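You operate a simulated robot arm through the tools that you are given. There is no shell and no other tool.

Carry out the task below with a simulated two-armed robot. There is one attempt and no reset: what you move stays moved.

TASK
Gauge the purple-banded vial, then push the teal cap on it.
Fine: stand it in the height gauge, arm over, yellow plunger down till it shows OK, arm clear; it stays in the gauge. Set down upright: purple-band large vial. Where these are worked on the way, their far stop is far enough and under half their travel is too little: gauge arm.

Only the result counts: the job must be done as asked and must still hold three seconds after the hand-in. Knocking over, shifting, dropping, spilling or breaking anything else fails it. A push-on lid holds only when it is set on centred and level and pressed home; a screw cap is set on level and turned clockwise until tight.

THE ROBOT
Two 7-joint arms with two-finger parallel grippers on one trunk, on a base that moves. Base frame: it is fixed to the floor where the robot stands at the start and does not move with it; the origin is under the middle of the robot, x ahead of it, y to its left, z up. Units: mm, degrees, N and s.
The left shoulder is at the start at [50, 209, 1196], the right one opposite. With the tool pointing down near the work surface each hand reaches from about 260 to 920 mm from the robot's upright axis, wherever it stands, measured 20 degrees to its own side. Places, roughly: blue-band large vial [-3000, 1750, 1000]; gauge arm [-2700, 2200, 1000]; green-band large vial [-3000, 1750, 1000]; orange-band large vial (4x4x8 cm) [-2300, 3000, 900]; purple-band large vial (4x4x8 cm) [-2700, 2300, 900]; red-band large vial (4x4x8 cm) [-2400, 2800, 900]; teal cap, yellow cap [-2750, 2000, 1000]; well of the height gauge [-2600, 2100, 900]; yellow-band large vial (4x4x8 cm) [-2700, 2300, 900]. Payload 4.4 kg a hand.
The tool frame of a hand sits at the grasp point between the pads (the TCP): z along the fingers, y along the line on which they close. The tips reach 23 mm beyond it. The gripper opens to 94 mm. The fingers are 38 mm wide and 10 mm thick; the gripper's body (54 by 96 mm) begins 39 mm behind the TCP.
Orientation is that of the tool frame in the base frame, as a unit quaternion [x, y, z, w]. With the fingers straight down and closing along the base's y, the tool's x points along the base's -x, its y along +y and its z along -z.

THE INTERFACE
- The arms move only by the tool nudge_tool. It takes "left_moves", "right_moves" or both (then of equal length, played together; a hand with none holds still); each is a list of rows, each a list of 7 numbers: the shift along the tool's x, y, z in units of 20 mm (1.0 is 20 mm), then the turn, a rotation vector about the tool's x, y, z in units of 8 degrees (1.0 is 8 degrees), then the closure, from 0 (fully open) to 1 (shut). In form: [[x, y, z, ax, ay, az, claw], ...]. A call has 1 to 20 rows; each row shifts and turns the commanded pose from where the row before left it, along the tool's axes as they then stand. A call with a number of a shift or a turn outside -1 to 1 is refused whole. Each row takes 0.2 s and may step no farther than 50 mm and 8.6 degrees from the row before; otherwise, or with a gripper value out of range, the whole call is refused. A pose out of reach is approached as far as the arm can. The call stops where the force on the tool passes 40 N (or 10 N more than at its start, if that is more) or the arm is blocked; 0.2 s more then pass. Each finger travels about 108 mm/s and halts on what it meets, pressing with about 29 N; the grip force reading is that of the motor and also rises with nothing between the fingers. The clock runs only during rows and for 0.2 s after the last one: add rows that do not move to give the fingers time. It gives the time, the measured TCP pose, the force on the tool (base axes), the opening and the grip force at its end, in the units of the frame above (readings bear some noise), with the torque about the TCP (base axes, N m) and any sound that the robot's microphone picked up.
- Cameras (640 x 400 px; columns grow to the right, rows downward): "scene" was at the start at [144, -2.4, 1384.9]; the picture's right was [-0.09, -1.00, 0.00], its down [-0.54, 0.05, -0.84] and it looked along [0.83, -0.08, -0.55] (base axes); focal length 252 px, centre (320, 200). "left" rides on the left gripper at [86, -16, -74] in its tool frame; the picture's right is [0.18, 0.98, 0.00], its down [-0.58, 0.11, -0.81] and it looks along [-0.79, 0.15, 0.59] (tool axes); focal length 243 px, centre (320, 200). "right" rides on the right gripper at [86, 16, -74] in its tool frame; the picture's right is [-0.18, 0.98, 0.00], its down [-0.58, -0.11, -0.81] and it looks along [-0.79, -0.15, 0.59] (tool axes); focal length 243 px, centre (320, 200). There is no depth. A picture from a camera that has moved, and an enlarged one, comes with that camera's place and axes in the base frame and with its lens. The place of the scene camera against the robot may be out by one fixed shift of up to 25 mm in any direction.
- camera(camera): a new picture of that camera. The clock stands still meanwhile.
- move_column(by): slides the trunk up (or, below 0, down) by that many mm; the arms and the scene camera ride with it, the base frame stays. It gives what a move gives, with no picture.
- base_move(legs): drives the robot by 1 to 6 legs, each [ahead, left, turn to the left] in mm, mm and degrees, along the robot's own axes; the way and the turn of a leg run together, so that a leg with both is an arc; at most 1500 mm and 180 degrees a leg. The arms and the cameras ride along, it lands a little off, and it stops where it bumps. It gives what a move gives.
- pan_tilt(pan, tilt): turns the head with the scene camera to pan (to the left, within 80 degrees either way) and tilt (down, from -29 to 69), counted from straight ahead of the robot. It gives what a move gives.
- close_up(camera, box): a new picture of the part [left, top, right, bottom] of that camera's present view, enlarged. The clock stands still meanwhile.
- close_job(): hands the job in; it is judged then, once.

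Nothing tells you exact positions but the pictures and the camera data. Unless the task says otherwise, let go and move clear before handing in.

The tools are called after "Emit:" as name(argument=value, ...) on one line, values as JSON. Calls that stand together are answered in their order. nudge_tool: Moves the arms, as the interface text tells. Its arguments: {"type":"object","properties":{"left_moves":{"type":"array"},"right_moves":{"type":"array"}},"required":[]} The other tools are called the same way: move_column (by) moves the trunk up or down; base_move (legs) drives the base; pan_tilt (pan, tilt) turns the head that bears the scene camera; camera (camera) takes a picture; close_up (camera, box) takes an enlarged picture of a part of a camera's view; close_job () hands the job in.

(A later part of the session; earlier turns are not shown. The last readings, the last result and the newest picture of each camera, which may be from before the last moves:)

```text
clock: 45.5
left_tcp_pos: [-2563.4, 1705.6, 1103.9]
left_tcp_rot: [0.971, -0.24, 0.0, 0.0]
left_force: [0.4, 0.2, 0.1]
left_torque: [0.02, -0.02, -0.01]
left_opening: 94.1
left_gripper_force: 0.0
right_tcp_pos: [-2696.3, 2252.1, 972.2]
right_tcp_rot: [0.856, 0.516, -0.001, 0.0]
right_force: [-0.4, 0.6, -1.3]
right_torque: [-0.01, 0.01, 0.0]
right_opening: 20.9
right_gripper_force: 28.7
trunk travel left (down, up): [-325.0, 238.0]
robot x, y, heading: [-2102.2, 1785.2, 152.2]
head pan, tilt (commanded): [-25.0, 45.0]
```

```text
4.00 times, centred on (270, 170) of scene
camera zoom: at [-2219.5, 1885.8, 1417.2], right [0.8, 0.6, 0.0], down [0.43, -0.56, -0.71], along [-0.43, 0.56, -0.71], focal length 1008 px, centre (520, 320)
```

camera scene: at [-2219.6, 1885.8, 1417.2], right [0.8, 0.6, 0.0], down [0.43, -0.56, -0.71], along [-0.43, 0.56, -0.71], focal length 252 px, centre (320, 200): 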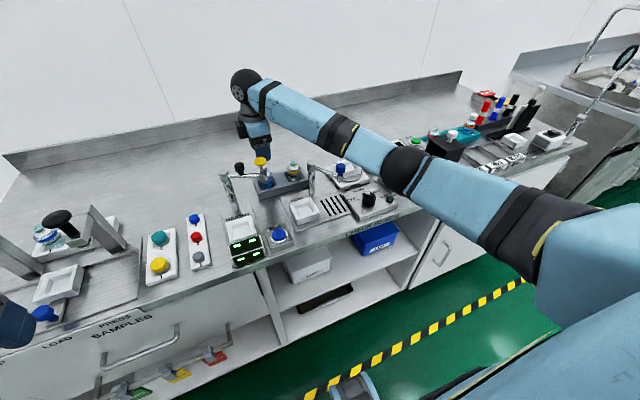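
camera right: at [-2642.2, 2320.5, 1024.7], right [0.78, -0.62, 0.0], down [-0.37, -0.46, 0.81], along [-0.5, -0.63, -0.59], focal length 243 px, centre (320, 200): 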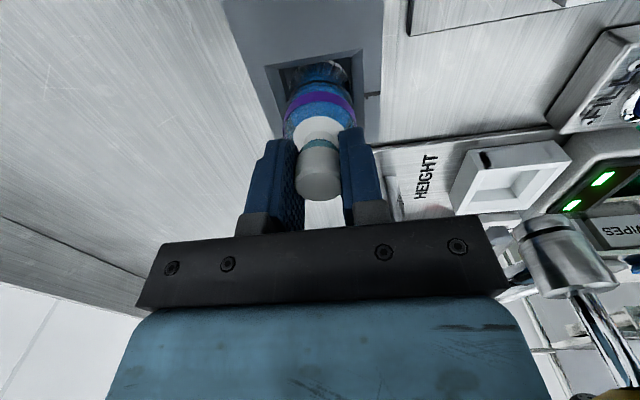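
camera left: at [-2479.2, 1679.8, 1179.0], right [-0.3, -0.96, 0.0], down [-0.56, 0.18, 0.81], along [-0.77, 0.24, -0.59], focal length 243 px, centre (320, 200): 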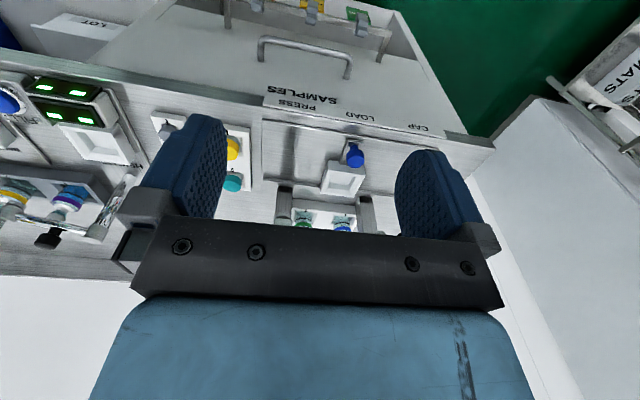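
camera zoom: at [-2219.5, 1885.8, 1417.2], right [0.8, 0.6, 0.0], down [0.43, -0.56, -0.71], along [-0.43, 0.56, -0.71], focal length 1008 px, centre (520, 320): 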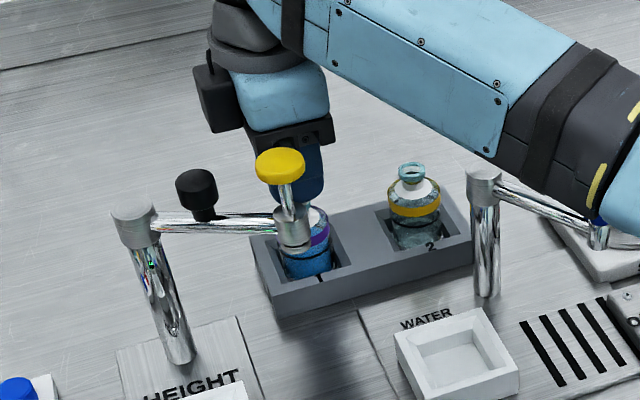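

The pads seem to be slipping up the stopper rather than carrying it. I look closer at the vial, its neck and the slot.

Emit:
close_up(camera="right", box=[285, 40, 365, 160])

Emit:
close_up(camera="scene", box=[240, 150, 310, 200])

```text
3.33 times, centred on (325, 100) of right
camera zoom: at [-2642.0, 2320.3, 1045.3], right [0.78, -0.62, 0.0], down [-0.37, -0.46, 0.81], along [-0.5, -0.63, -0.59], focal length 809 px, centre (303, 533)
```

zoom: 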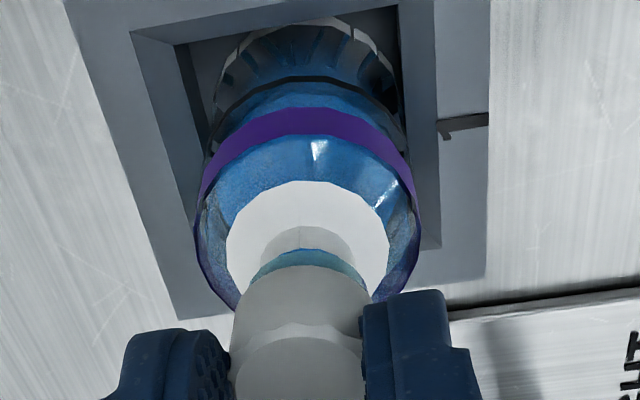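

```text
8.00 times, centred on (275, 175) of scene
camera zoom: at [-2219.5, 1885.8, 1417.2], right [0.8, 0.6, 0.0], down [0.43, -0.56, -0.71], along [-0.43, 0.56, -0.71], focal length 2017 px, centre (680, 400)
```

zoom: 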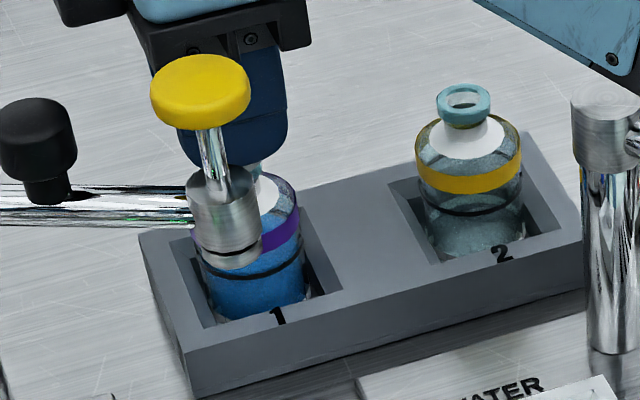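

The vial itself looks still seated like its neighbour, so the stopper may be part-way up with the pads slipping off its upper end. I open a little, go down again, take a deeper grip and check the picture.

Emit:
nudge_tool(right_moves=[[0, 0, 0, 0, 0, 0, 0.65], [0, 0, 0, 0, 0, 0, 0.65], [0, 0, 0.6, 0, 0, 0, 0.65], [0, 0, 0.6, 0, 0, 0, 0.65], [0, 0, 0, 0, 0, 0, 0.65]])

Emit:
close_up(camera="right", box=[240, 40, 400, 220])

```text
clock: 46.7
left_tcp_pos: [-2562.7, 1704.9, 1103.6]
left_tcp_rot: [0.971, -0.24, 0.0, 0.0]
left_force: [0.8, 0.4, -0.5]
left_torque: [0.0, 0.01, -0.01]
left_opening: 94.1
left_gripper_force: 0.0
right_tcp_pos: [-2696.3, 2250.8, 947.4]
right_tcp_rot: [0.857, 0.516, -0.001, 0.0]
right_force: [-1.3, -0.7, 0.3]
right_torque: [-0.01, -0.01, 0.01]
right_opening: 32.7
right_gripper_force: 0.1
trunk travel left (down, up): [-325.0, 238.0]
robot x, y, heading: [-2098.5, 1783.5, 152.2]
head pan, tilt (commanded): [-25.0, 45.0]
```

```text
2.22 times, centred on (320, 130) of right
camera zoom: at [-2641.7, 2320.0, 1021.3], right [0.78, -0.62, 0.0], down [-0.37, -0.46, 0.81], along [-0.5, -0.63, -0.59], focal length 539 px, centre (320, 356)
```

zoom: 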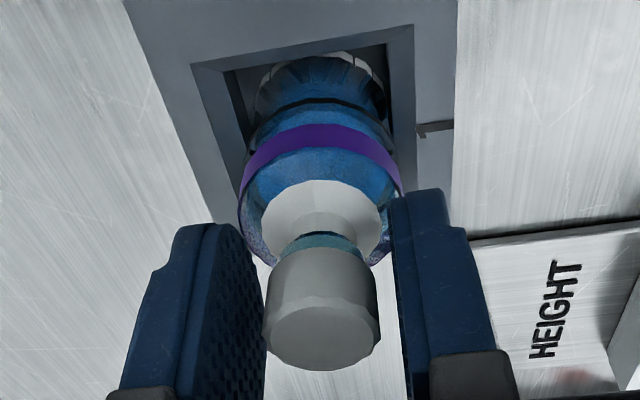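

Now the stopper is free again, I repeat the same head-camera view to compare the vial's height with the earlier picture.

Emit:
close_up(camera="scene", box=[240, 150, 310, 200])

```text
8.00 times, centred on (275, 175) of scene
camera zoom: at [-2219.5, 1885.8, 1417.2], right [0.8, 0.6, 0.0], down [0.43, -0.56, -0.71], along [-0.43, 0.56, -0.71], focal length 2017 px, centre (680, 400)
```

zoom: 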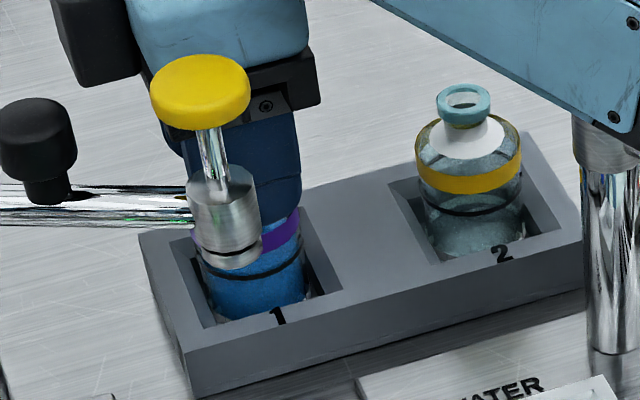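

The vial never rose; the pads slipped. I grip again at this deeper height and pull in tiny steps, reading the force.

Emit:
nudge_tool(right_moves=[[0, 0, 0, 0, 0, 0, 0.85], [0, 0, 0, 0, 0, 0, 1], [0, 0, 0, 0, 0, 0, 1]])

Emit:
nudge_tool(right_moves=[[0, 0, -0.1, 0, 0, 0, 1]])

Emit:
nudge_tool(right_moves=[[0, 0, -0.1, 0, 0, 0, 1]])

Emit:
close_up(camera="right", box=[240, 40, 400, 220])

Emit:
close_up(camera="scene", box=[240, 150, 310, 200])

```text
clock: 47.5
left_tcp_pos: [-2562.3, 1705.1, 1103.4]
left_tcp_rot: [0.971, -0.241, 0.0, -0.001]
left_force: [-0.6, 0.7, 0.1]
left_torque: [-0.02, -0.01, -0.02]
left_opening: 93.9
left_gripper_force: 0.2
right_tcp_pos: [-2696.3, 2250.1, 947.8]
right_tcp_rot: [0.857, 0.516, 0.001, -0.001]
right_force: [0.7, 0.3, 0.3]
right_torque: [-0.01, -0.03, -0.01]
right_opening: 22.0
right_gripper_force: 28.5
trunk travel left (down, up): [-325.0, 238.0]
robot x, y, heading: [-2098.6, 1780.9, 152.5]
head pan, tilt (commanded): [-25.0, 45.0]
```

```text
clock: 47.9
left_tcp_pos: [-2562.9, 1704.4, 1103.8]
left_tcp_rot: [0.971, -0.24, 0.0, 0.001]
left_force: [0.1, 0.3, -0.6]
left_torque: [-0.01, 0.02, 0.0]
left_opening: 93.9
left_gripper_force: 0.1
right_tcp_pos: [-2696.7, 2249.9, 949.5]
right_tcp_rot: [0.856, 0.516, 0.0, 0.0]
right_force: [0.3, -0.3, -0.9]
right_torque: [-0.03, 0.0, 0.03]
right_opening: 21.8
right_gripper_force: 28.7
trunk travel left (down, up): [-325.0, 238.0]
robot x, y, heading: [-2096.8, 1782.8, 152.2]
head pan, tilt (commanded): [-25.0, 45.0]
```

```text
clock: 48.3
left_tcp_pos: [-2562.9, 1705.8, 1104.0]
left_tcp_rot: [0.971, -0.24, 0.0, 0.0]
left_force: [-0.8, -0.3, -0.3]
left_torque: [0.02, -0.02, -0.02]
left_opening: 93.7
left_gripper_force: 0.1
right_tcp_pos: [-2696.4, 2249.2, 951.7]
right_tcp_rot: [0.856, 0.516, 0.0, 0.0]
right_force: [-0.1, 0.8, -0.1]
right_torque: [0.0, 0.0, 0.04]
right_opening: 21.6
right_gripper_force: 28.9
trunk travel left (down, up): [-325.0, 238.0]
robot x, y, heading: [-2099.7, 1784.7, 152.3]
head pan, tilt (commanded): [-25.0, 45.0]
```

```text
2.22 times, centred on (320, 130) of right
camera zoom: at [-2642.1, 2319.9, 1025.4], right [0.78, -0.62, 0.0], down [-0.37, -0.46, 0.81], along [-0.5, -0.63, -0.59], focal length 539 px, centre (320, 356)
```

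zoom: 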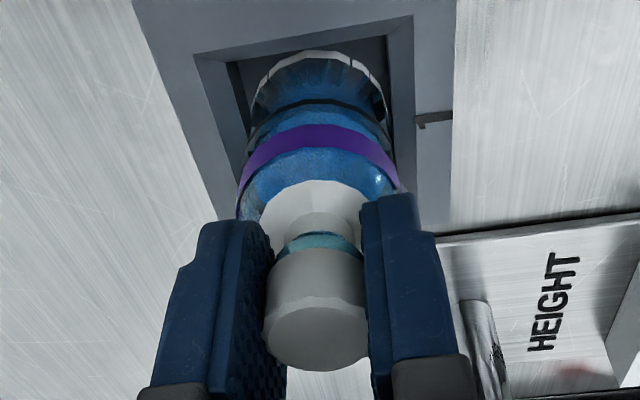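

```text
8.00 times, centred on (275, 175) of scene
camera zoom: at [-2219.6, 1885.8, 1417.2], right [0.8, 0.6, 0.0], down [0.43, -0.56, -0.71], along [-0.43, 0.56, -0.71], focal length 2017 px, centre (680, 400)
```

zoom: 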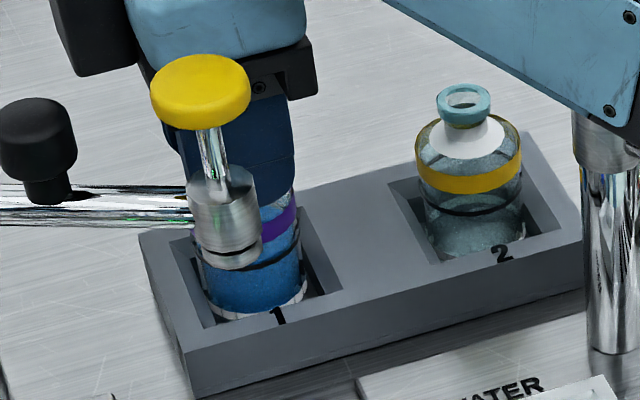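

This time the vial rose with the stopper (its bottom rim shows in the slot). I go on in small steps, staying within the slot's depth, to learn whether the grip holds.

Emit:
nudge_tool(right_moves=[[0, 0, -0.1, 0, 0, 0, 1], [0, 0, -0.1, 0, 0, 0, 1]])

Emit:
close_up(camera="scene", box=[240, 150, 310, 200])

Emit:
nudge_tool(right_moves=[[0, 0, -0.1, 0, 0, 0, 1], [0, 0, -0.1, 0, 0, 0, 1]])

Emit:
close_up(camera="scene", box=[240, 150, 310, 200])

Emit:
close_up(camera="right", box=[240, 40, 400, 220])

```text
clock: 48.9
left_tcp_pos: [-2563.0, 1704.5, 1104.3]
left_tcp_rot: [0.971, -0.241, 0.0, 0.0]
left_force: [-0.5, 0.5, -0.2]
left_torque: [0.0, 0.0, -0.03]
left_opening: 94.2
left_gripper_force: 0.1
right_tcp_pos: [-2697.4, 2250.3, 956.2]
right_tcp_rot: [0.856, 0.516, -0.001, 0.0]
right_force: [0.9, 0.3, -0.3]
right_torque: [-0.02, 0.0, -0.03]
right_opening: 21.8
right_gripper_force: 28.9
trunk travel left (down, up): [-325.0, 238.0]
robot x, y, heading: [-2098.1, 1781.7, 152.3]
head pan, tilt (commanded): [-25.0, 45.0]
```

```text
8.00 times, centred on (275, 175) of scene
camera zoom: at [-2219.6, 1885.9, 1417.2], right [0.8, 0.6, 0.0], down [0.43, -0.56, -0.71], along [-0.43, 0.56, -0.71], focal length 2017 px, centre (680, 400)
```

zoom: 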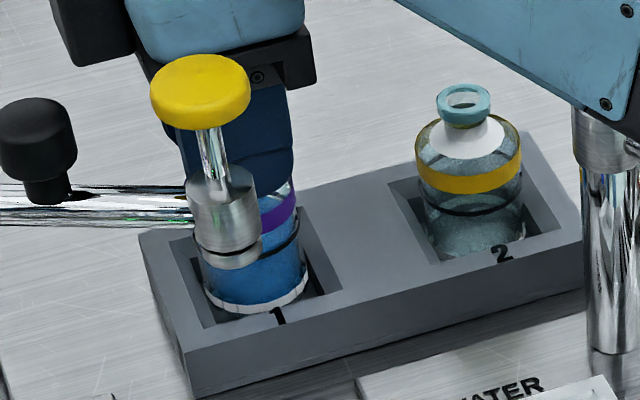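

```text
clock: 49.5
left_tcp_pos: [-2562.2, 1704.6, 1104.3]
left_tcp_rot: [0.971, -0.24, 0.0, 0.0]
left_force: [-1.0, -0.7, -0.3]
left_torque: [0.0, -0.01, -0.04]
left_opening: 93.9
left_gripper_force: 0.1
right_tcp_pos: [-2697.4, 2251.6, 959.2]
right_tcp_rot: [0.857, 0.516, 0.0, 0.001]
right_force: [0.0, -1.2, -1.4]
right_torque: [0.01, 0.01, 0.0]
right_opening: 21.9
right_gripper_force: 28.7
trunk travel left (down, up): [-325.0, 238.0]
robot x, y, heading: [-2101.1, 1785.6, 152.2]
head pan, tilt (commanded): [-25.0, 45.0]
```

```text
8.00 times, centred on (275, 175) of scene
camera zoom: at [-2219.6, 1885.9, 1417.2], right [0.8, 0.6, 0.0], down [0.43, -0.56, -0.71], along [-0.43, 0.56, -0.71], focal length 2017 px, centre (680, 400)
```

zoom: 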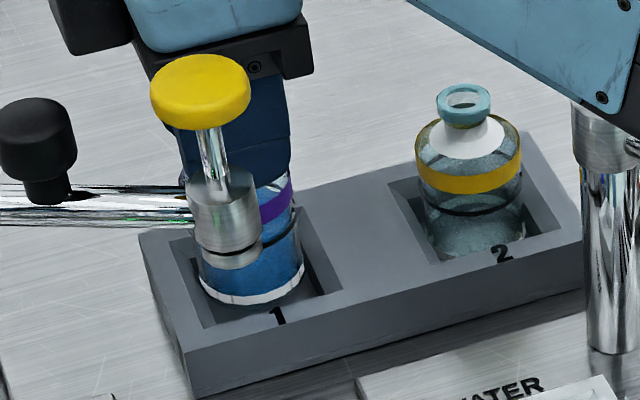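

```text
2.22 times, centred on (320, 130) of right
camera zoom: at [-2642.5, 2320.0, 1033.8], right [0.78, -0.62, 0.0], down [-0.37, -0.46, 0.81], along [-0.5, -0.63, -0.59], focal length 539 px, centre (320, 356)
```

zoom: 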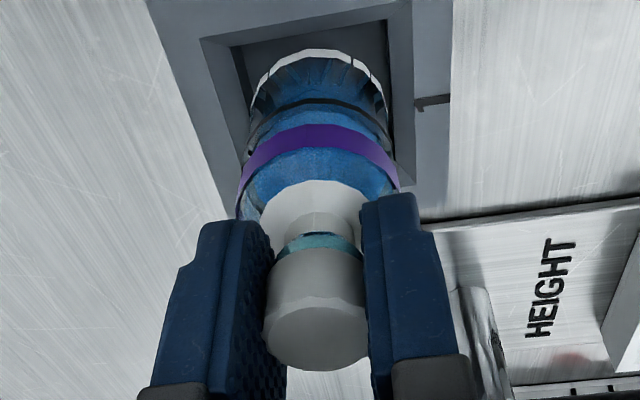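

In slow steps the vial lifts with the stopper, so the stopper is tight on the neck and needs the body held by the other hand. I lower the vial back into its slot and release, then plan to grip the body instead.

Emit:
nudge_tool(right_moves=[[0, 0, 0.1, 0, 0, 0, 1], [0, 0, 0.1, 0, 0, 0, 1], [0, 0, 0.1, 0, 0, 0, 1], [0, 0, 0.1, 0, 0, 0, 1], [0, 0, 0.1, 0, 0, 0, 1], [0, 0, 0.08, 0, 0, 0, 1], [0, 0, 0, 0, 0, 0, 0.8], [0, 0, 0, 0, 0, 0, 0.6], [0, 0, 0, 0, 0, 0, 0.4], [0, 0, 0, 0, 0, 0, 0.35]])

Emit:
close_up(camera="scene", box=[240, 150, 310, 200])

Emit:
camera(camera="right")

```text
clock: 51.7
left_tcp_pos: [-2561.9, 1705.1, 1103.9]
left_tcp_rot: [0.971, -0.24, 0.001, -0.001]
left_force: [0.3, 0.0, -0.2]
left_torque: [0.01, 0.01, 0.02]
left_opening: 94.2
left_gripper_force: 0.0
right_tcp_pos: [-2697.1, 2250.8, 947.7]
right_tcp_rot: [0.857, 0.516, 0.0, 0.001]
right_force: [-0.1, -0.4, 0.0]
right_torque: [-0.02, -0.01, 0.0]
right_opening: 61.3
right_gripper_force: 0.0
trunk travel left (down, up): [-325.0, 238.0]
robot x, y, heading: [-2100.3, 1780.4, 151.9]
head pan, tilt (commanded): [-25.0, 45.0]
```

```text
8.00 times, centred on (275, 175) of scene
camera zoom: at [-2219.5, 1885.8, 1417.2], right [0.8, 0.6, 0.0], down [0.43, -0.56, -0.71], along [-0.43, 0.56, -0.71], focal length 2017 px, centre (680, 400)
```

zoom: 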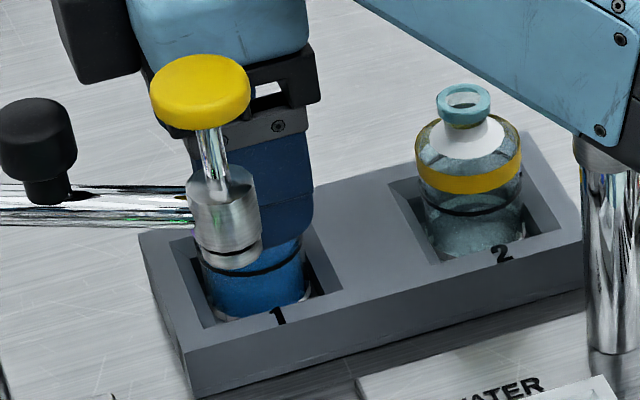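

```text
taken
camera right: at [-2642.1, 2320.6, 1021.9], right [0.78, -0.62, 0.0], down [-0.37, -0.46, 0.81], along [-0.5, -0.63, -0.59], focal length 243 px, centre (320, 200)
```

right: 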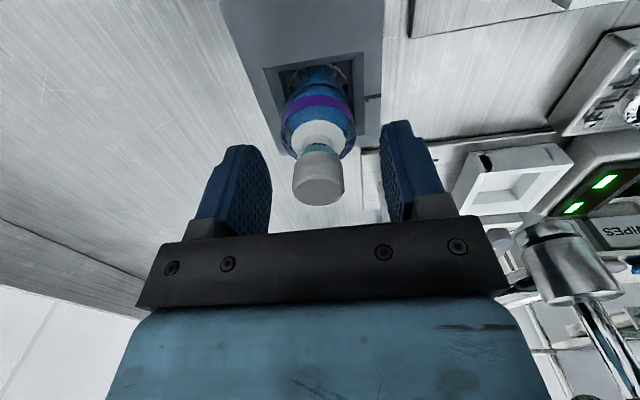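

The vial stands back in slot 1. Now I go down around its body, stopping just before the palm meets the stopper and before the tips meet the rack, and close on the body.

Emit:
nudge_tool(right_moves=[[0, 0, 0.5, 0, 0, 0, 0.35], [0, 0, 0.5, 0, 0, 0, 0.35], [0, 0, 0.3, 0, 0, 0, 0.35], [0, 0, 0.2, 0, 0, 0, 0.35], [0, 0, 0.05, 0, 0, 0, 0.35]])

Emit:
camera(camera="right")

Emit:
close_up(camera="scene", box=[210, 120, 350, 220])

```text
clock: 52.9
left_tcp_pos: [-2562.3, 1704.5, 1102.9]
left_tcp_rot: [0.971, -0.24, 0.0, 0.0]
left_force: [-0.9, 0.0, -0.5]
left_torque: [0.02, -0.01, 0.04]
left_opening: 94.1
left_gripper_force: 0.0
right_tcp_pos: [-2697.3, 2250.6, 917.5]
right_tcp_rot: [0.857, 0.516, 0.0, -0.001]
right_force: [0.3, 0.3, -0.4]
right_torque: [0.02, 0.0, -0.01]
right_opening: 60.9
right_gripper_force: 0.1
trunk travel left (down, up): [-325.0, 238.0]
robot x, y, heading: [-2096.8, 1779.2, 152.2]
head pan, tilt (commanded): [-25.0, 45.0]
```

```text
taken
camera right: at [-2641.8, 2319.9, 990.8], right [0.78, -0.62, 0.0], down [-0.37, -0.46, 0.81], along [-0.5, -0.63, -0.59], focal length 243 px, centre (320, 200)
```

right: 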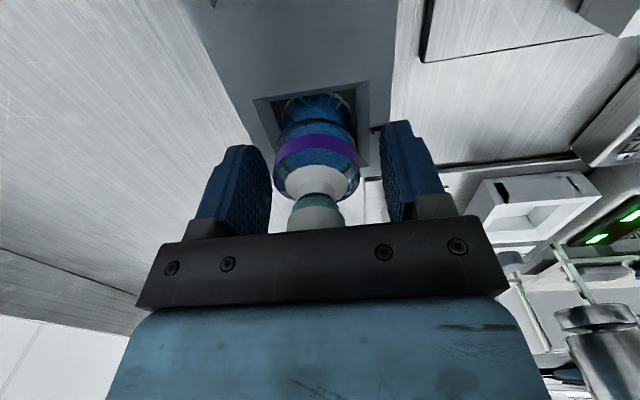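

```text
4.00 times, centred on (280, 170) of scene
camera zoom: at [-2219.5, 1885.8, 1417.2], right [0.8, 0.6, 0.0], down [0.43, -0.56, -0.71], along [-0.43, 0.56, -0.71], focal length 1008 px, centre (480, 320)
```

zoom: 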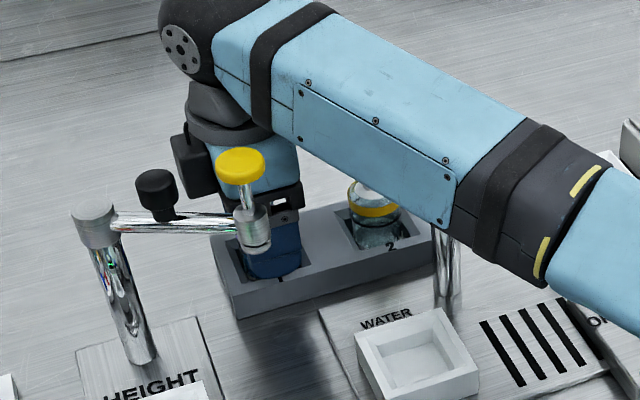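

The body is between the fingers with the stopper just under the palm. I centre by 2 mm and close gently on the body.

Emit:
nudge_tool(right_moves=[[0, -0.09, 0, 0, 0, 0, 0.4], [0, 0, 0, 0, 0, 0, 0.5], [0, 0, 0, 0, 0, 0, 0.6], [0, 0, 0, 0, 0, 0, 0.8], [0, 0, 0, 0, 0, 0, 1], [0, 0, 0, 0, 0, 0, 1]])

Emit:
camera(camera="right")

```text
clock: 54.3
left_tcp_pos: [-2562.3, 1704.8, 1103.7]
left_tcp_rot: [0.971, -0.241, 0.0, 0.0]
left_force: [0.2, -0.7, -0.3]
left_torque: [-0.01, 0.03, 0.0]
left_opening: 93.9
left_gripper_force: 0.1
right_tcp_pos: [-2698.7, 2250.8, 917.2]
right_tcp_rot: [0.857, 0.516, 0.0, -0.001]
right_force: [-0.4, 0.4, 0.7]
right_torque: [-0.01, 0.0, -0.03]
right_opening: 38.2
right_gripper_force: 29.0
trunk travel left (down, up): [-325.0, 238.0]
robot x, y, heading: [-2096.6, 1783.2, 152.4]
head pan, tilt (commanded): [-25.0, 45.0]
```

```text
taken
camera right: at [-2643.4, 2320.8, 991.0], right [0.78, -0.62, 0.0], down [-0.37, -0.46, 0.81], along [-0.5, -0.63, -0.59], focal length 243 px, centre (320, 200)
```

right: 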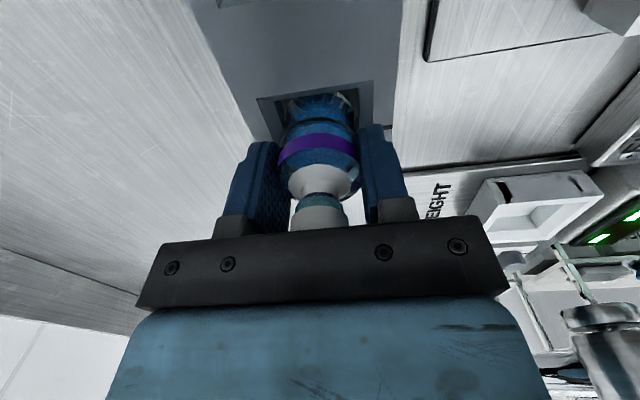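

The body is held (38 mm). I lift a few millimetres gently and check it stays firm.

Emit:
nudge_tool(right_moves=[[0, 0, -0.1, 0, 0, 0, 1], [0, 0, -0.2, 0, 0, 0, 1], [0, 0, -0.3, 0, 0, 0, 1], [0, 0, -0.3, 0, 0, 0, 1], [0, 0, -0.1, 0, 0, 0, 1]])

Emit:
camera(camera="right")

Emit:
close_up(camera="scene", box=[210, 120, 350, 220])

```text
clock: 55.5
left_tcp_pos: [-2563.7, 1704.2, 1102.8]
left_tcp_rot: [0.971, -0.241, 0.0, 0.0]
left_force: [-0.7, -0.3, -0.4]
left_torque: [0.02, 0.01, 0.02]
left_opening: 93.8
left_gripper_force: 0.1
right_tcp_pos: [-2697.8, 2251.6, 937.2]
right_tcp_rot: [0.857, 0.516, 0.0, -0.001]
right_force: [-0.1, -0.3, -0.5]
right_torque: [0.0, 0.02, -0.01]
right_opening: 38.8
right_gripper_force: 29.4
trunk travel left (down, up): [-325.0, 238.0]
robot x, y, heading: [-2098.0, 1780.3, 152.2]
head pan, tilt (commanded): [-25.0, 45.0]
```

```text
taken
camera right: at [-2643.8, 2321.1, 1010.6], right [0.78, -0.62, 0.0], down [-0.37, -0.46, 0.81], along [-0.5, -0.63, -0.59], focal length 243 px, centre (320, 200)
```

right: 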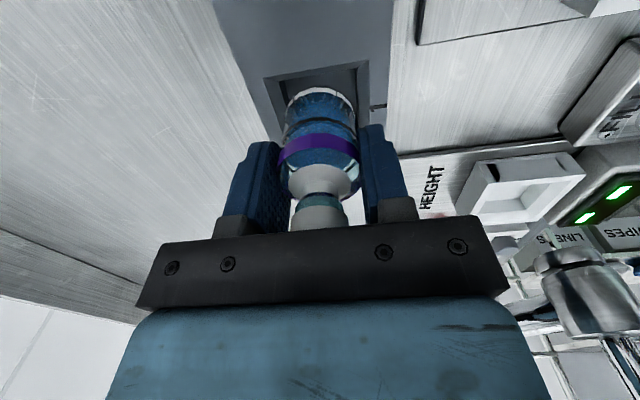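

```text
4.00 times, centred on (280, 170) of scene
camera zoom: at [-2219.6, 1885.9, 1417.2], right [0.8, 0.6, 0.0], down [0.43, -0.56, -0.71], along [-0.43, 0.56, -0.71], focal length 1008 px, centre (480, 320)
```

zoom: 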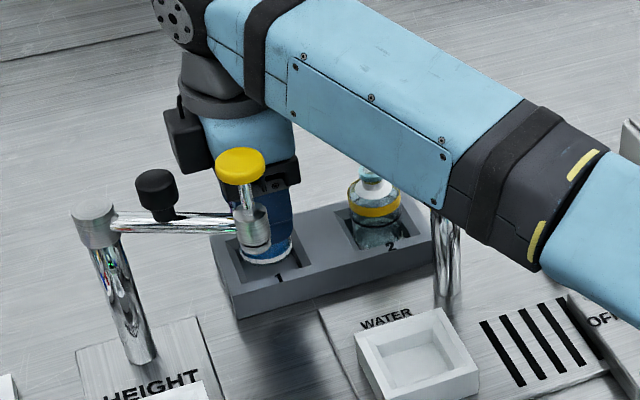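

The vial rises firmly with the hand. I lift it straight up above the gauge arm's height.

Emit:
nudge_tool(right_moves=[[0, 0, -0.3, 0, 0, 0, 1], [0, 0, -0.5, 0, 0, 0, 1], [0, 0, -0.5, 0, 0, 0, 1], [0, 0, -0.5, 0, 0, 0, 1], [0, 0, -0.5, 0, 0, 0, 1], [0, 0, -0.5, 0, 0, 0, 1], [0, 0, -0.5, 0, 0, 0, 1], [0, 0, -0.5, 0, 0, 0, 1], [0, 0, -0.5, 0, 0, 0, 1], [0, 0, -0.5, 0, 0, 0, 1], [0, 0, -0.5, 0, 0, 0, 1], [0, 0, -0.5, 0, 0, 0, 1], [0, 0, -0.5, 0, 0, 0, 1], [0, 0, -0.5, 0, 0, 0, 1], [0, 0, -0.5, 0, 0, 0, 1], [0, 0, -0.5, 0, 0, 0, 1], [0, 0, -0.5, 0, 0, 0, 1], [0, 0, -0.5, 0, 0, 0, 1], [0, 0, -0.5, 0, 0, 0, 1], [0, 0, -0.2, 0, 0, 0, 1]])

Emit:
camera(camera="right")

Emit:
camera(camera="scene")

```text
clock: 59.7
left_tcp_pos: [-2563.3, 1703.7, 1104.4]
left_tcp_rot: [0.971, -0.24, 0.0, 0.0]
left_force: [-0.2, 0.0, 0.4]
left_torque: [-0.02, 0.02, 0.02]
left_opening: 93.8
left_gripper_force: 0.1
right_tcp_pos: [-2699.4, 2252.1, 1125.9]
right_tcp_rot: [0.857, 0.516, -0.001, 0.0]
right_force: [0.3, 0.0, -0.4]
right_torque: [0.0, -0.01, -0.04]
right_opening: 38.7
right_gripper_force: 29.4
trunk travel left (down, up): [-325.0, 238.0]
robot x, y, heading: [-2096.9, 1787.4, 152.4]
head pan, tilt (commanded): [-25.0, 45.0]
```

```text
taken
camera right: at [-2643.8, 2321.3, 1201.2], right [0.78, -0.62, 0.0], down [-0.37, -0.46, 0.81], along [-0.5, -0.63, -0.59], focal length 243 px, centre (320, 200)
```

right: 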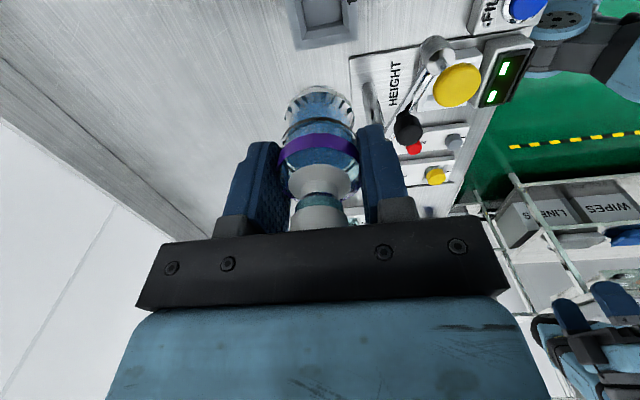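

```text
taken
camera scene: at [-2219.6, 1885.9, 1417.2], right [0.8, 0.6, 0.0], down [0.43, -0.56, -0.71], along [-0.43, 0.56, -0.71], focal length 252 px, centre (320, 200)
```

scene: 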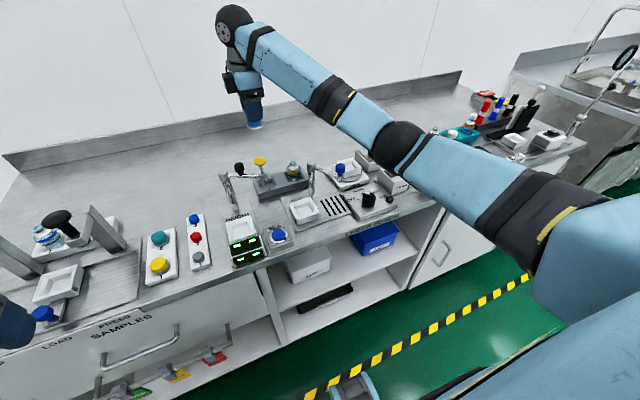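

The vial is held clear in the air, with 37 mm of its lower body free below the fingers. My plan: the left hand takes that lower body from the left side in mid-air, then the right hand pulls the stopper off. First I bring the right hand up and to a middle place.

Emit:
nudge_tool(right_moves=[[0, 0, -0.5, 0, 0, 0, 1], [0, 0, -0.5, 0, 0, 0, 1], [0, 0, -0.5, 0, 0, 0, 1], [0, 0, -0.3, 0, 0, 0, 1], [-0.2, 0.25, 0, 0, 0, 0, 1], [-0.37, 0.5, 0, 0, 0, 0, 1], [-0.37, 0.5, 0, 0, 0, 0, 1], [-0.37, 0.5, 0, 0, 0, 0, 1], [-0.37, 0.5, 0, 0, 0, 0, 1], [-0.37, 0.5, 0, 0, 0, 0, 1], [-0.37, 0.5, 0, 0, 0, 0, 1], [-0.37, 0.5, 0, 0, 0, 0, 1], [-0.37, 0.5, 0, 0, 0, 0, 1], [-0.37, 0.5, 0, 0, 0, 0, 1], [-0.37, 0.5, 0, 0, 0, 0, 1], [-0.37, 0.5, 0, 0, 0, 0, 1], [-0.37, 0.5, 0, 0, 0, 0, 1], [-0.2, 0.2, 0, 0, 0, 0, 1]])

Emit:
nudge_tool(left_moves=[[-1, 0, 0, 0, 0, 0, 0.2], [-1, -1, 0, 0, 0, 0, 0.2], [-1, -1, 0, 0, 0, 0, 0.2], [-1, -1, 0, 0, 0, 0, 0.2], [-1, -1, 0, 0, 0, 0, 0.2], [-1, 0, 0, 0, 0, 0, 0.2], [-1, 0, 0, 0, 0, 0, 0.2], [-1, 0, 0, 0, 0, 0, 0.2], [-1, 0, 0, 0, 0, 0, 0.2]])

Emit:
pan_tilt(pan=0, tilt=30)

Emit:
camera(camera="scene")

```text
clock: 63.5
left_tcp_pos: [-2563.1, 1705.5, 1104.3]
left_tcp_rot: [0.971, -0.241, 0.0, 0.001]
left_force: [0.0, -1.3, -0.6]
left_torque: [0.0, 0.03, -0.01]
left_opening: 94.3
left_gripper_force: 0.0
right_tcp_pos: [-2629.8, 2105.3, 1163.8]
right_tcp_rot: [0.857, 0.516, 0.001, 0.0]
right_force: [-0.6, 0.3, -1.0]
right_torque: [-0.01, 0.01, -0.01]
right_opening: 38.7
right_gripper_force: 29.1
trunk travel left (down, up): [-325.0, 238.0]
robot x, y, heading: [-2095.3, 1783.9, 152.0]
head pan, tilt (commanded): [-25.0, 45.0]
```

```text
clock: 65.5
left_tcp_pos: [-2683.8, 1859.7, 1103.7]
left_tcp_rot: [0.971, -0.241, 0.0, 0.0]
left_force: [-0.1, 0.2, 0.5]
left_torque: [0.01, 0.0, -0.02]
left_opening: 75.1
left_gripper_force: 0.1
right_tcp_pos: [-2631.9, 2104.8, 1162.7]
right_tcp_rot: [0.857, 0.516, 0.0, -0.001]
right_force: [0.2, -0.1, -1.6]
right_torque: [0.0, 0.01, 0.01]
right_opening: 38.8
right_gripper_force: 29.3
trunk travel left (down, up): [-325.0, 238.0]
robot x, y, heading: [-2099.0, 1783.5, 152.2]
head pan, tilt (commanded): [-25.0, 45.0]
```

```text
clock: 66.3
left_tcp_pos: [-2684.4, 1859.1, 1104.6]
left_tcp_rot: [0.971, -0.24, 0.0, 0.0]
left_force: [0.3, 0.3, -0.6]
left_torque: [0.02, -0.02, 0.01]
left_opening: 75.3
left_gripper_force: 0.0
right_tcp_pos: [-2630.1, 2105.2, 1163.2]
right_tcp_rot: [0.857, 0.516, 0.0, -0.001]
right_force: [0.9, 0.0, 0.5]
right_torque: [-0.04, 0.02, 0.0]
right_opening: 38.5
right_gripper_force: 28.8
trunk travel left (down, up): [-325.0, 238.0]
robot x, y, heading: [-2103.8, 1785.5, 152.3]
head pan, tilt (commanded): [0.0, 30.0]
```

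```text
taken
camera scene: at [-2250.5, 1863.4, 1439.8], right [0.47, 0.88, 0.0], down [0.44, -0.23, -0.87], along [-0.77, 0.4, -0.5], focal length 252 px, centre (320, 200)
```

scene: 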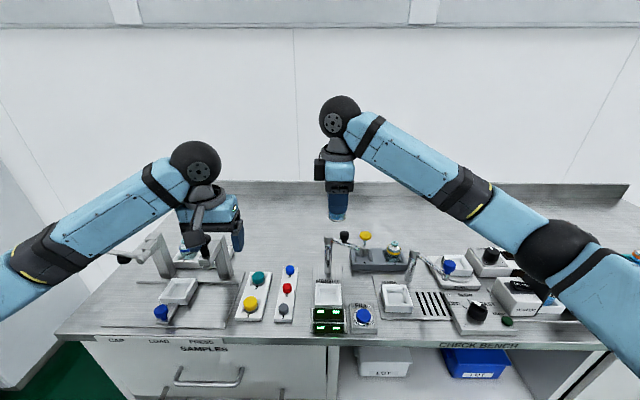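

Both hands are placed well. I now turn the left hand: first 90° about the vertical, then tilt it to point to the right with its camera up.

Emit:
nudge_tool(left_moves=[[0, 0, 0, 0, 0, -1, 0.2], [0, 0, 0, 0, 0, -1, 0.2], [0, 0, 0, 0, 0, -1, 0.2], [0, 0, 0, 0, 0, -1, 0.2], [0, 0, 0, 0, 0, -1, 0.2], [0, 0, 0, 0, 0, -1, 0.2], [0, 0, 0, 0, 0, -1, 0.2], [0, 0, 0, 0, 0, -1, 0.2], [0, 0, 0, 0, 0, -1, 0.2], [0, 0, 0, 0, 0, -1, 0.2], [0, 0, 0, 0, 0, -1, 0.2], [0, 0, 0, 0, 0, -0.25, 0.2]])

Emit:
nudge_tool(left_moves=[[0, 0, 0, 0, 1, 0, 0.2], [0, 0, 0, 0, 1, 0, 0.2], [0, 0, 0, 0, 1, 0, 0.2], [0, 0, 0, 0, 1, 0, 0.2], [0, 0, 0, 0, 1, 0, 0.2], [0, 0, 0, 0, 1, 0, 0.2], [0, 0, 0, 0, 1, 0, 0.2], [0, 0, 0, 0, 1, 0, 0.2], [0, 0, 0, 0, 1, 0, 0.2], [0, 0, 0, 0, 1, 0, 0.2]])

Emit:
camera(camera="scene")

Emit:
camera(camera="left")

```text
clock: 69.0
left_tcp_pos: [-2685.2, 1859.8, 1103.1]
left_tcp_rot: [0.856, 0.518, 0.0, 0.0]
left_force: [0.2, 0.1, -1.5]
left_torque: [0.02, -0.02, 0.03]
left_opening: 75.2
left_gripper_force: 0.0
right_tcp_pos: [-2630.1, 2105.4, 1163.5]
right_tcp_rot: [0.857, 0.516, 0.0, 0.001]
right_force: [-0.2, -0.4, -1.5]
right_torque: [0.02, -0.01, -0.03]
right_opening: 38.6
right_gripper_force: 29.1
trunk travel left (down, up): [-325.0, 238.0]
robot x, y, heading: [-2096.1, 1782.0, 152.3]
head pan, tilt (commanded): [0.0, 30.0]
```

```text
clock: 71.2
left_tcp_pos: [-2685.1, 1859.8, 1103.2]
left_tcp_rot: [0.656, 0.396, 0.551, -0.332]
left_force: [0.3, 0.1, -0.3]
left_torque: [0.04, 0.0, -0.01]
left_opening: 75.2
left_gripper_force: 0.0
right_tcp_pos: [-2631.6, 2104.3, 1162.9]
right_tcp_rot: [0.857, 0.516, 0.001, 0.0]
right_force: [-1.2, 0.8, 0.3]
right_torque: [0.0, -0.01, -0.03]
right_opening: 38.4
right_gripper_force: 28.8
trunk travel left (down, up): [-325.0, 238.0]
robot x, y, heading: [-2100.8, 1783.7, 152.0]
head pan, tilt (commanded): [0.0, 30.0]
```

```text
taken
camera scene: at [-2250.6, 1863.2, 1439.8], right [0.47, 0.88, 0.0], down [0.44, -0.23, -0.87], along [-0.77, 0.4, -0.5], focal length 252 px, centre (320, 200)
```

scene: 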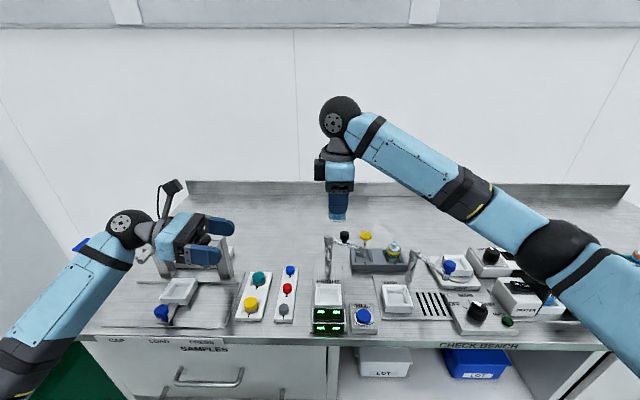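

```text
taken
camera left: at [-2727.2, 1816.0, 1202.2], right [0.88, -0.43, 0.18], down [-0.32, -0.84, -0.43], along [0.34, 0.33, -0.88], focal length 243 px, centre (320, 200)
```

left: 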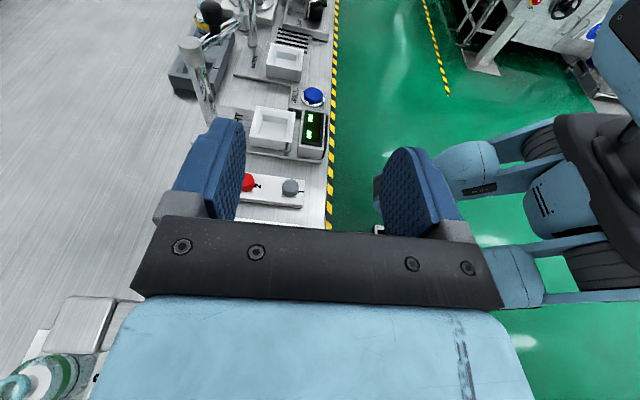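

The left hand now points to the right, 10° downward, camera above. I bring it level with the vial's lower body, stopping about 110 mm short of it.

Emit:
nudge_tool(left_moves=[[0.2317, -0.478, 0.902, 0, 0, 0, 0.2], [0.2317, -0.478, 0.902, 0, 0, 0, 0.2], [0.2317, -0.478, 0.902, 0, 0, 0, 0.2], [0.2317, -0.478, 0.902, 0, 0, 0, 0.2], [0.2317, -0.478, 0.902, 0, 0, 0, 0.2], [0.2317, -0.478, 0.902, 0, 0, 0, 0.2], [0.2317, -0.478, 0.902, 0, 0, 0, 0.2]])

Emit:
camera(camera="left")

Emit:
camera(camera="right")

Emit:
close_up(camera="scene", box=[150, 90, 450, 290])

```text
clock: 72.8
left_tcp_pos: [-2683.2, 2005.9, 1112.3]
left_tcp_rot: [0.656, 0.396, 0.55, -0.332]
left_force: [-0.2, 0.8, -0.1]
left_torque: [0.0, -0.04, -0.02]
left_opening: 75.4
left_gripper_force: 0.0
right_tcp_pos: [-2629.7, 2106.2, 1163.6]
right_tcp_rot: [0.857, 0.516, 0.0, 0.0]
right_force: [0.5, -0.2, -0.5]
right_torque: [-0.03, -0.01, 0.02]
right_opening: 38.5
right_gripper_force: 28.9
trunk travel left (down, up): [-325.0, 238.0]
robot x, y, heading: [-2096.7, 1783.4, 152.0]
head pan, tilt (commanded): [0.0, 30.0]
```

```text
taken
camera left: at [-2726.1, 1963.0, 1212.7], right [0.88, -0.43, 0.18], down [-0.32, -0.84, -0.43], along [0.34, 0.32, -0.88], focal length 243 px, centre (320, 200)
```

left: 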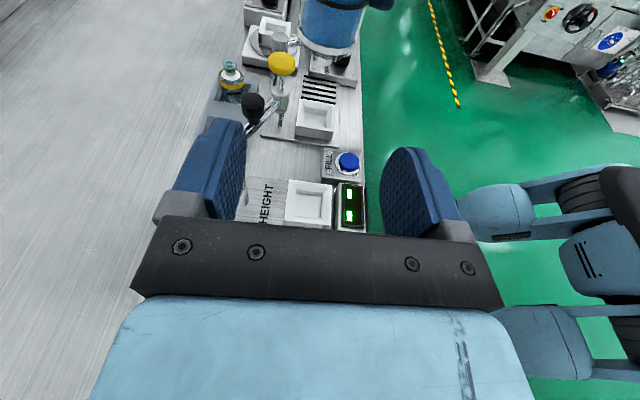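

```text
taken
camera right: at [-2575.2, 2175.7, 1237.1], right [0.78, -0.62, 0.0], down [-0.37, -0.46, 0.81], along [-0.5, -0.63, -0.59], focal length 243 px, centre (320, 200)
```

right: 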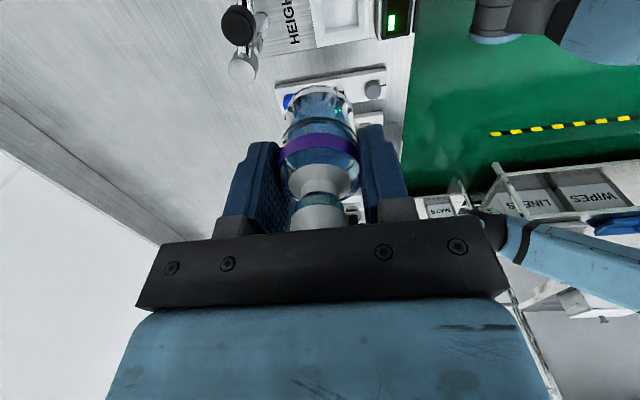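

```text
2.00 times, centred on (300, 190) of scene
camera zoom: at [-2250.4, 1864.0, 1439.8], right [0.47, 0.88, 0.0], down [0.44, -0.23, -0.87], along [-0.77, 0.4, -0.5], focal length 504 px, centre (360, 220)
```

zoom: 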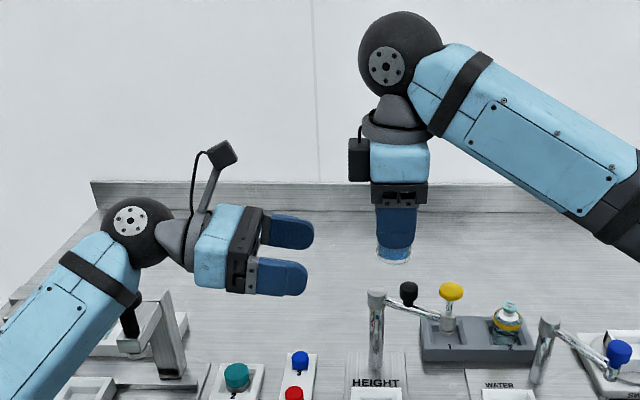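

Heights and depth match. To keep the left camera clear of the right wrist I tilt the left hand to just above level, then advance most of the way.

Emit:
nudge_tool(left_moves=[[0, 0, 0, 0, 1, 0, 0.2], [0, 0, 0, 0, 0.75, 0, 0.2], [-0.05, 0, 0.7, 0, 0, 0, 0.2], [-0.05, 0, 0.7, 0, 0, 0, 0.2], [-0.05, 0, 0.7, 0, 0, 0, 0.2], [-0.05, 0, 0.7, 0, 0, 0, 0.2]])

Emit:
camera(camera="left")

Emit:
camera(camera="right")

Emit:
close_up(camera="scene", box=[200, 90, 420, 260])

```text
clock: 74.2
left_tcp_pos: [-2657.5, 2055.3, 1113.8]
left_tcp_rot: [0.584, 0.353, 0.626, -0.377]
left_force: [-0.9, 0.2, 0.2]
left_torque: [0.01, 0.0, 0.03]
left_opening: 75.3
left_gripper_force: 0.0
right_tcp_pos: [-2630.4, 2106.0, 1163.5]
right_tcp_rot: [0.857, 0.516, 0.0, -0.001]
right_force: [0.2, 0.7, -0.5]
right_torque: [-0.01, 0.01, 0.02]
right_opening: 38.7
right_gripper_force: 29.2
trunk travel left (down, up): [-325.0, 238.0]
robot x, y, heading: [-2098.0, 1784.8, 152.3]
head pan, tilt (commanded): [0.0, 30.0]
heard: click
```

```text
taken
camera left: at [-2709.9, 1992.7, 1195.5], right [0.86, -0.47, 0.18], down [-0.26, -0.73, -0.64], along [0.43, 0.5, -0.75], focal length 243 px, centre (320, 200)
```

left: 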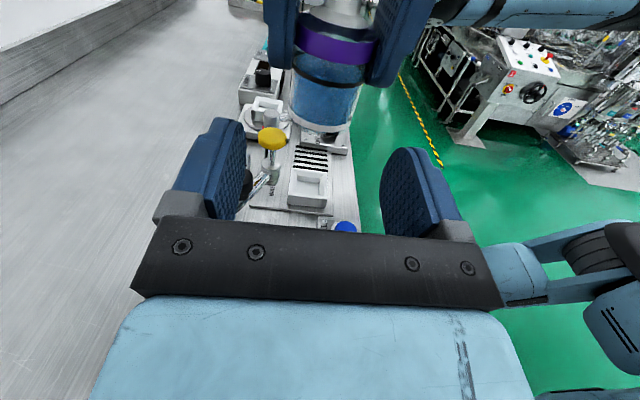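

```text
taken
camera right: at [-2575.0, 2175.4, 1237.3], right [0.78, -0.62, 0.0], down [-0.37, -0.46, 0.81], along [-0.5, -0.63, -0.59], focal length 243 px, centre (320, 200)
```

right: 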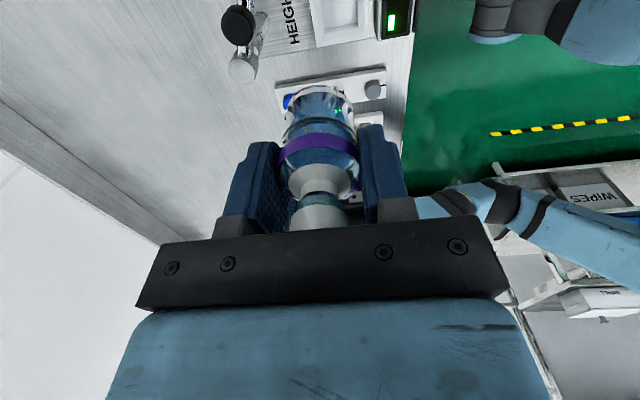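

```text
2.35 times, centred on (310, 175) of scene
camera zoom: at [-2250.3, 1863.7, 1439.8], right [0.47, 0.88, 0.0], down [0.44, -0.23, -0.87], along [-0.77, 0.4, -0.5], focal length 593 px, centre (344, 259)
```

zoom: 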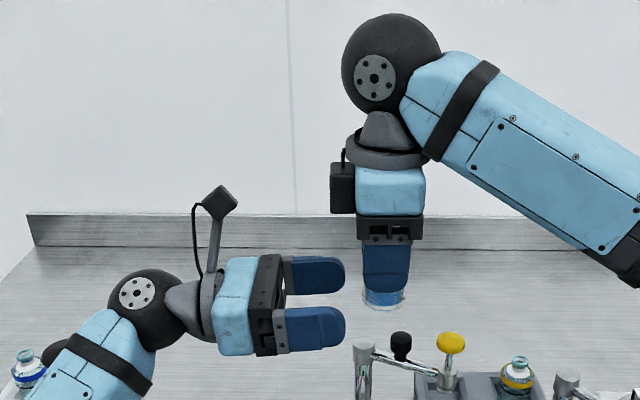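

A click was heard. I check the whole scene, especially where the left elbow and forearm are relative to the press station.

Emit:
pan_tilt(pan=20, tilt=40)

Emit:
camera(camera="scene")

```text
clock: 75.0
left_tcp_pos: [-2657.1, 2054.5, 1113.8]
left_tcp_rot: [0.584, 0.352, 0.626, -0.377]
left_force: [-0.4, 0.0, 0.2]
left_torque: [0.06, 0.03, 0.01]
left_opening: 75.1
left_gripper_force: 0.1
right_tcp_pos: [-2630.1, 2106.6, 1162.3]
right_tcp_rot: [0.857, 0.515, -0.001, 0.0]
right_force: [-0.3, -0.8, -0.6]
right_torque: [-0.03, 0.02, 0.01]
right_opening: 38.8
right_gripper_force: 29.2
trunk travel left (down, up): [-325.0, 238.0]
robot x, y, heading: [-2098.8, 1782.7, 152.3]
head pan, tilt (commanded): [20.0, 40.0]
```

```text
taken
camera scene: at [-2254.7, 1832.8, 1424.5], right [0.14, 0.99, 0.0], down [0.64, -0.09, -0.77], along [-0.76, 0.1, -0.64], focal length 252 px, centre (320, 200)
```

scene: 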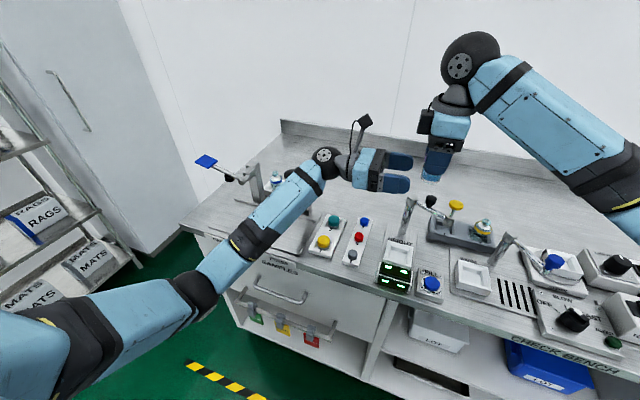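

The left wrist may have brushed the black press knob at the SAMPLES station. I zoom in there to check its state.

Emit:
close_up(camera="scene", box=[180, 130, 400, 270])

Emit:
close_up(camera="scene", box=[300, 130, 520, 300])

```text
2.86 times, centred on (290, 200) of scene
camera zoom: at [-2254.7, 1832.8, 1424.5], right [0.14, 0.99, 0.0], down [0.64, -0.09, -0.77], along [-0.76, 0.1, -0.64], focal length 720 px, centre (406, 200)
```

zoom: 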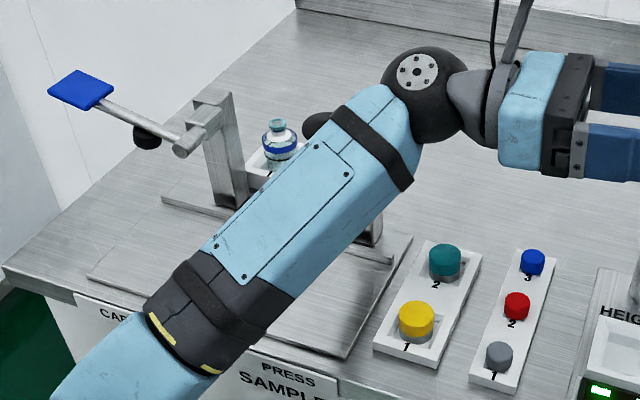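

```text
2.35 times, centred on (410, 215) of scene
camera zoom: at [-2254.7, 1832.8, 1424.5], right [0.14, 0.99, 0.0], down [0.64, -0.09, -0.77], along [-0.76, 0.1, -0.64], focal length 593 px, centre (108, 165)
```

zoom: 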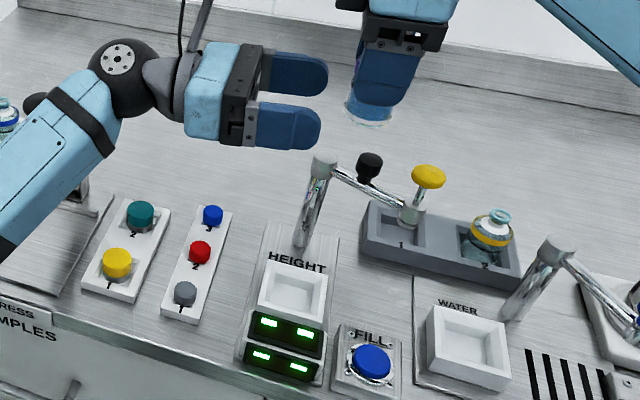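

The press knob is still at its old height and nothing looks changed. I check the left camera's close-up for the vial's alignment before the last approach.

Emit:
close_up(camera="left", box=[220, 0, 420, 150])

```text
2.67 times, centred on (320, 75) of left
camera zoom: at [-2710.1, 1992.1, 1195.8], right [0.86, -0.47, 0.18], down [-0.26, -0.73, -0.64], along [0.43, 0.5, -0.75], focal length 647 px, centre (320, 533)
```

zoom: 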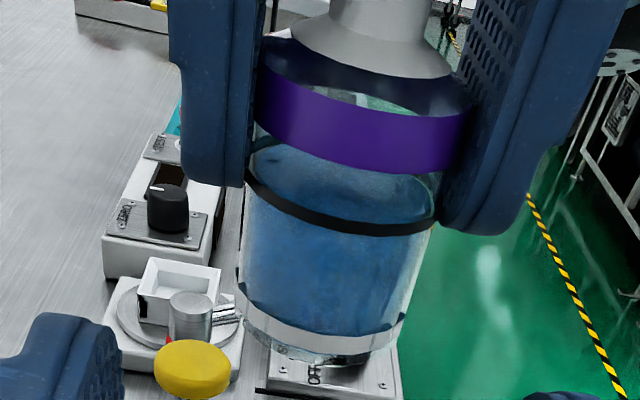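

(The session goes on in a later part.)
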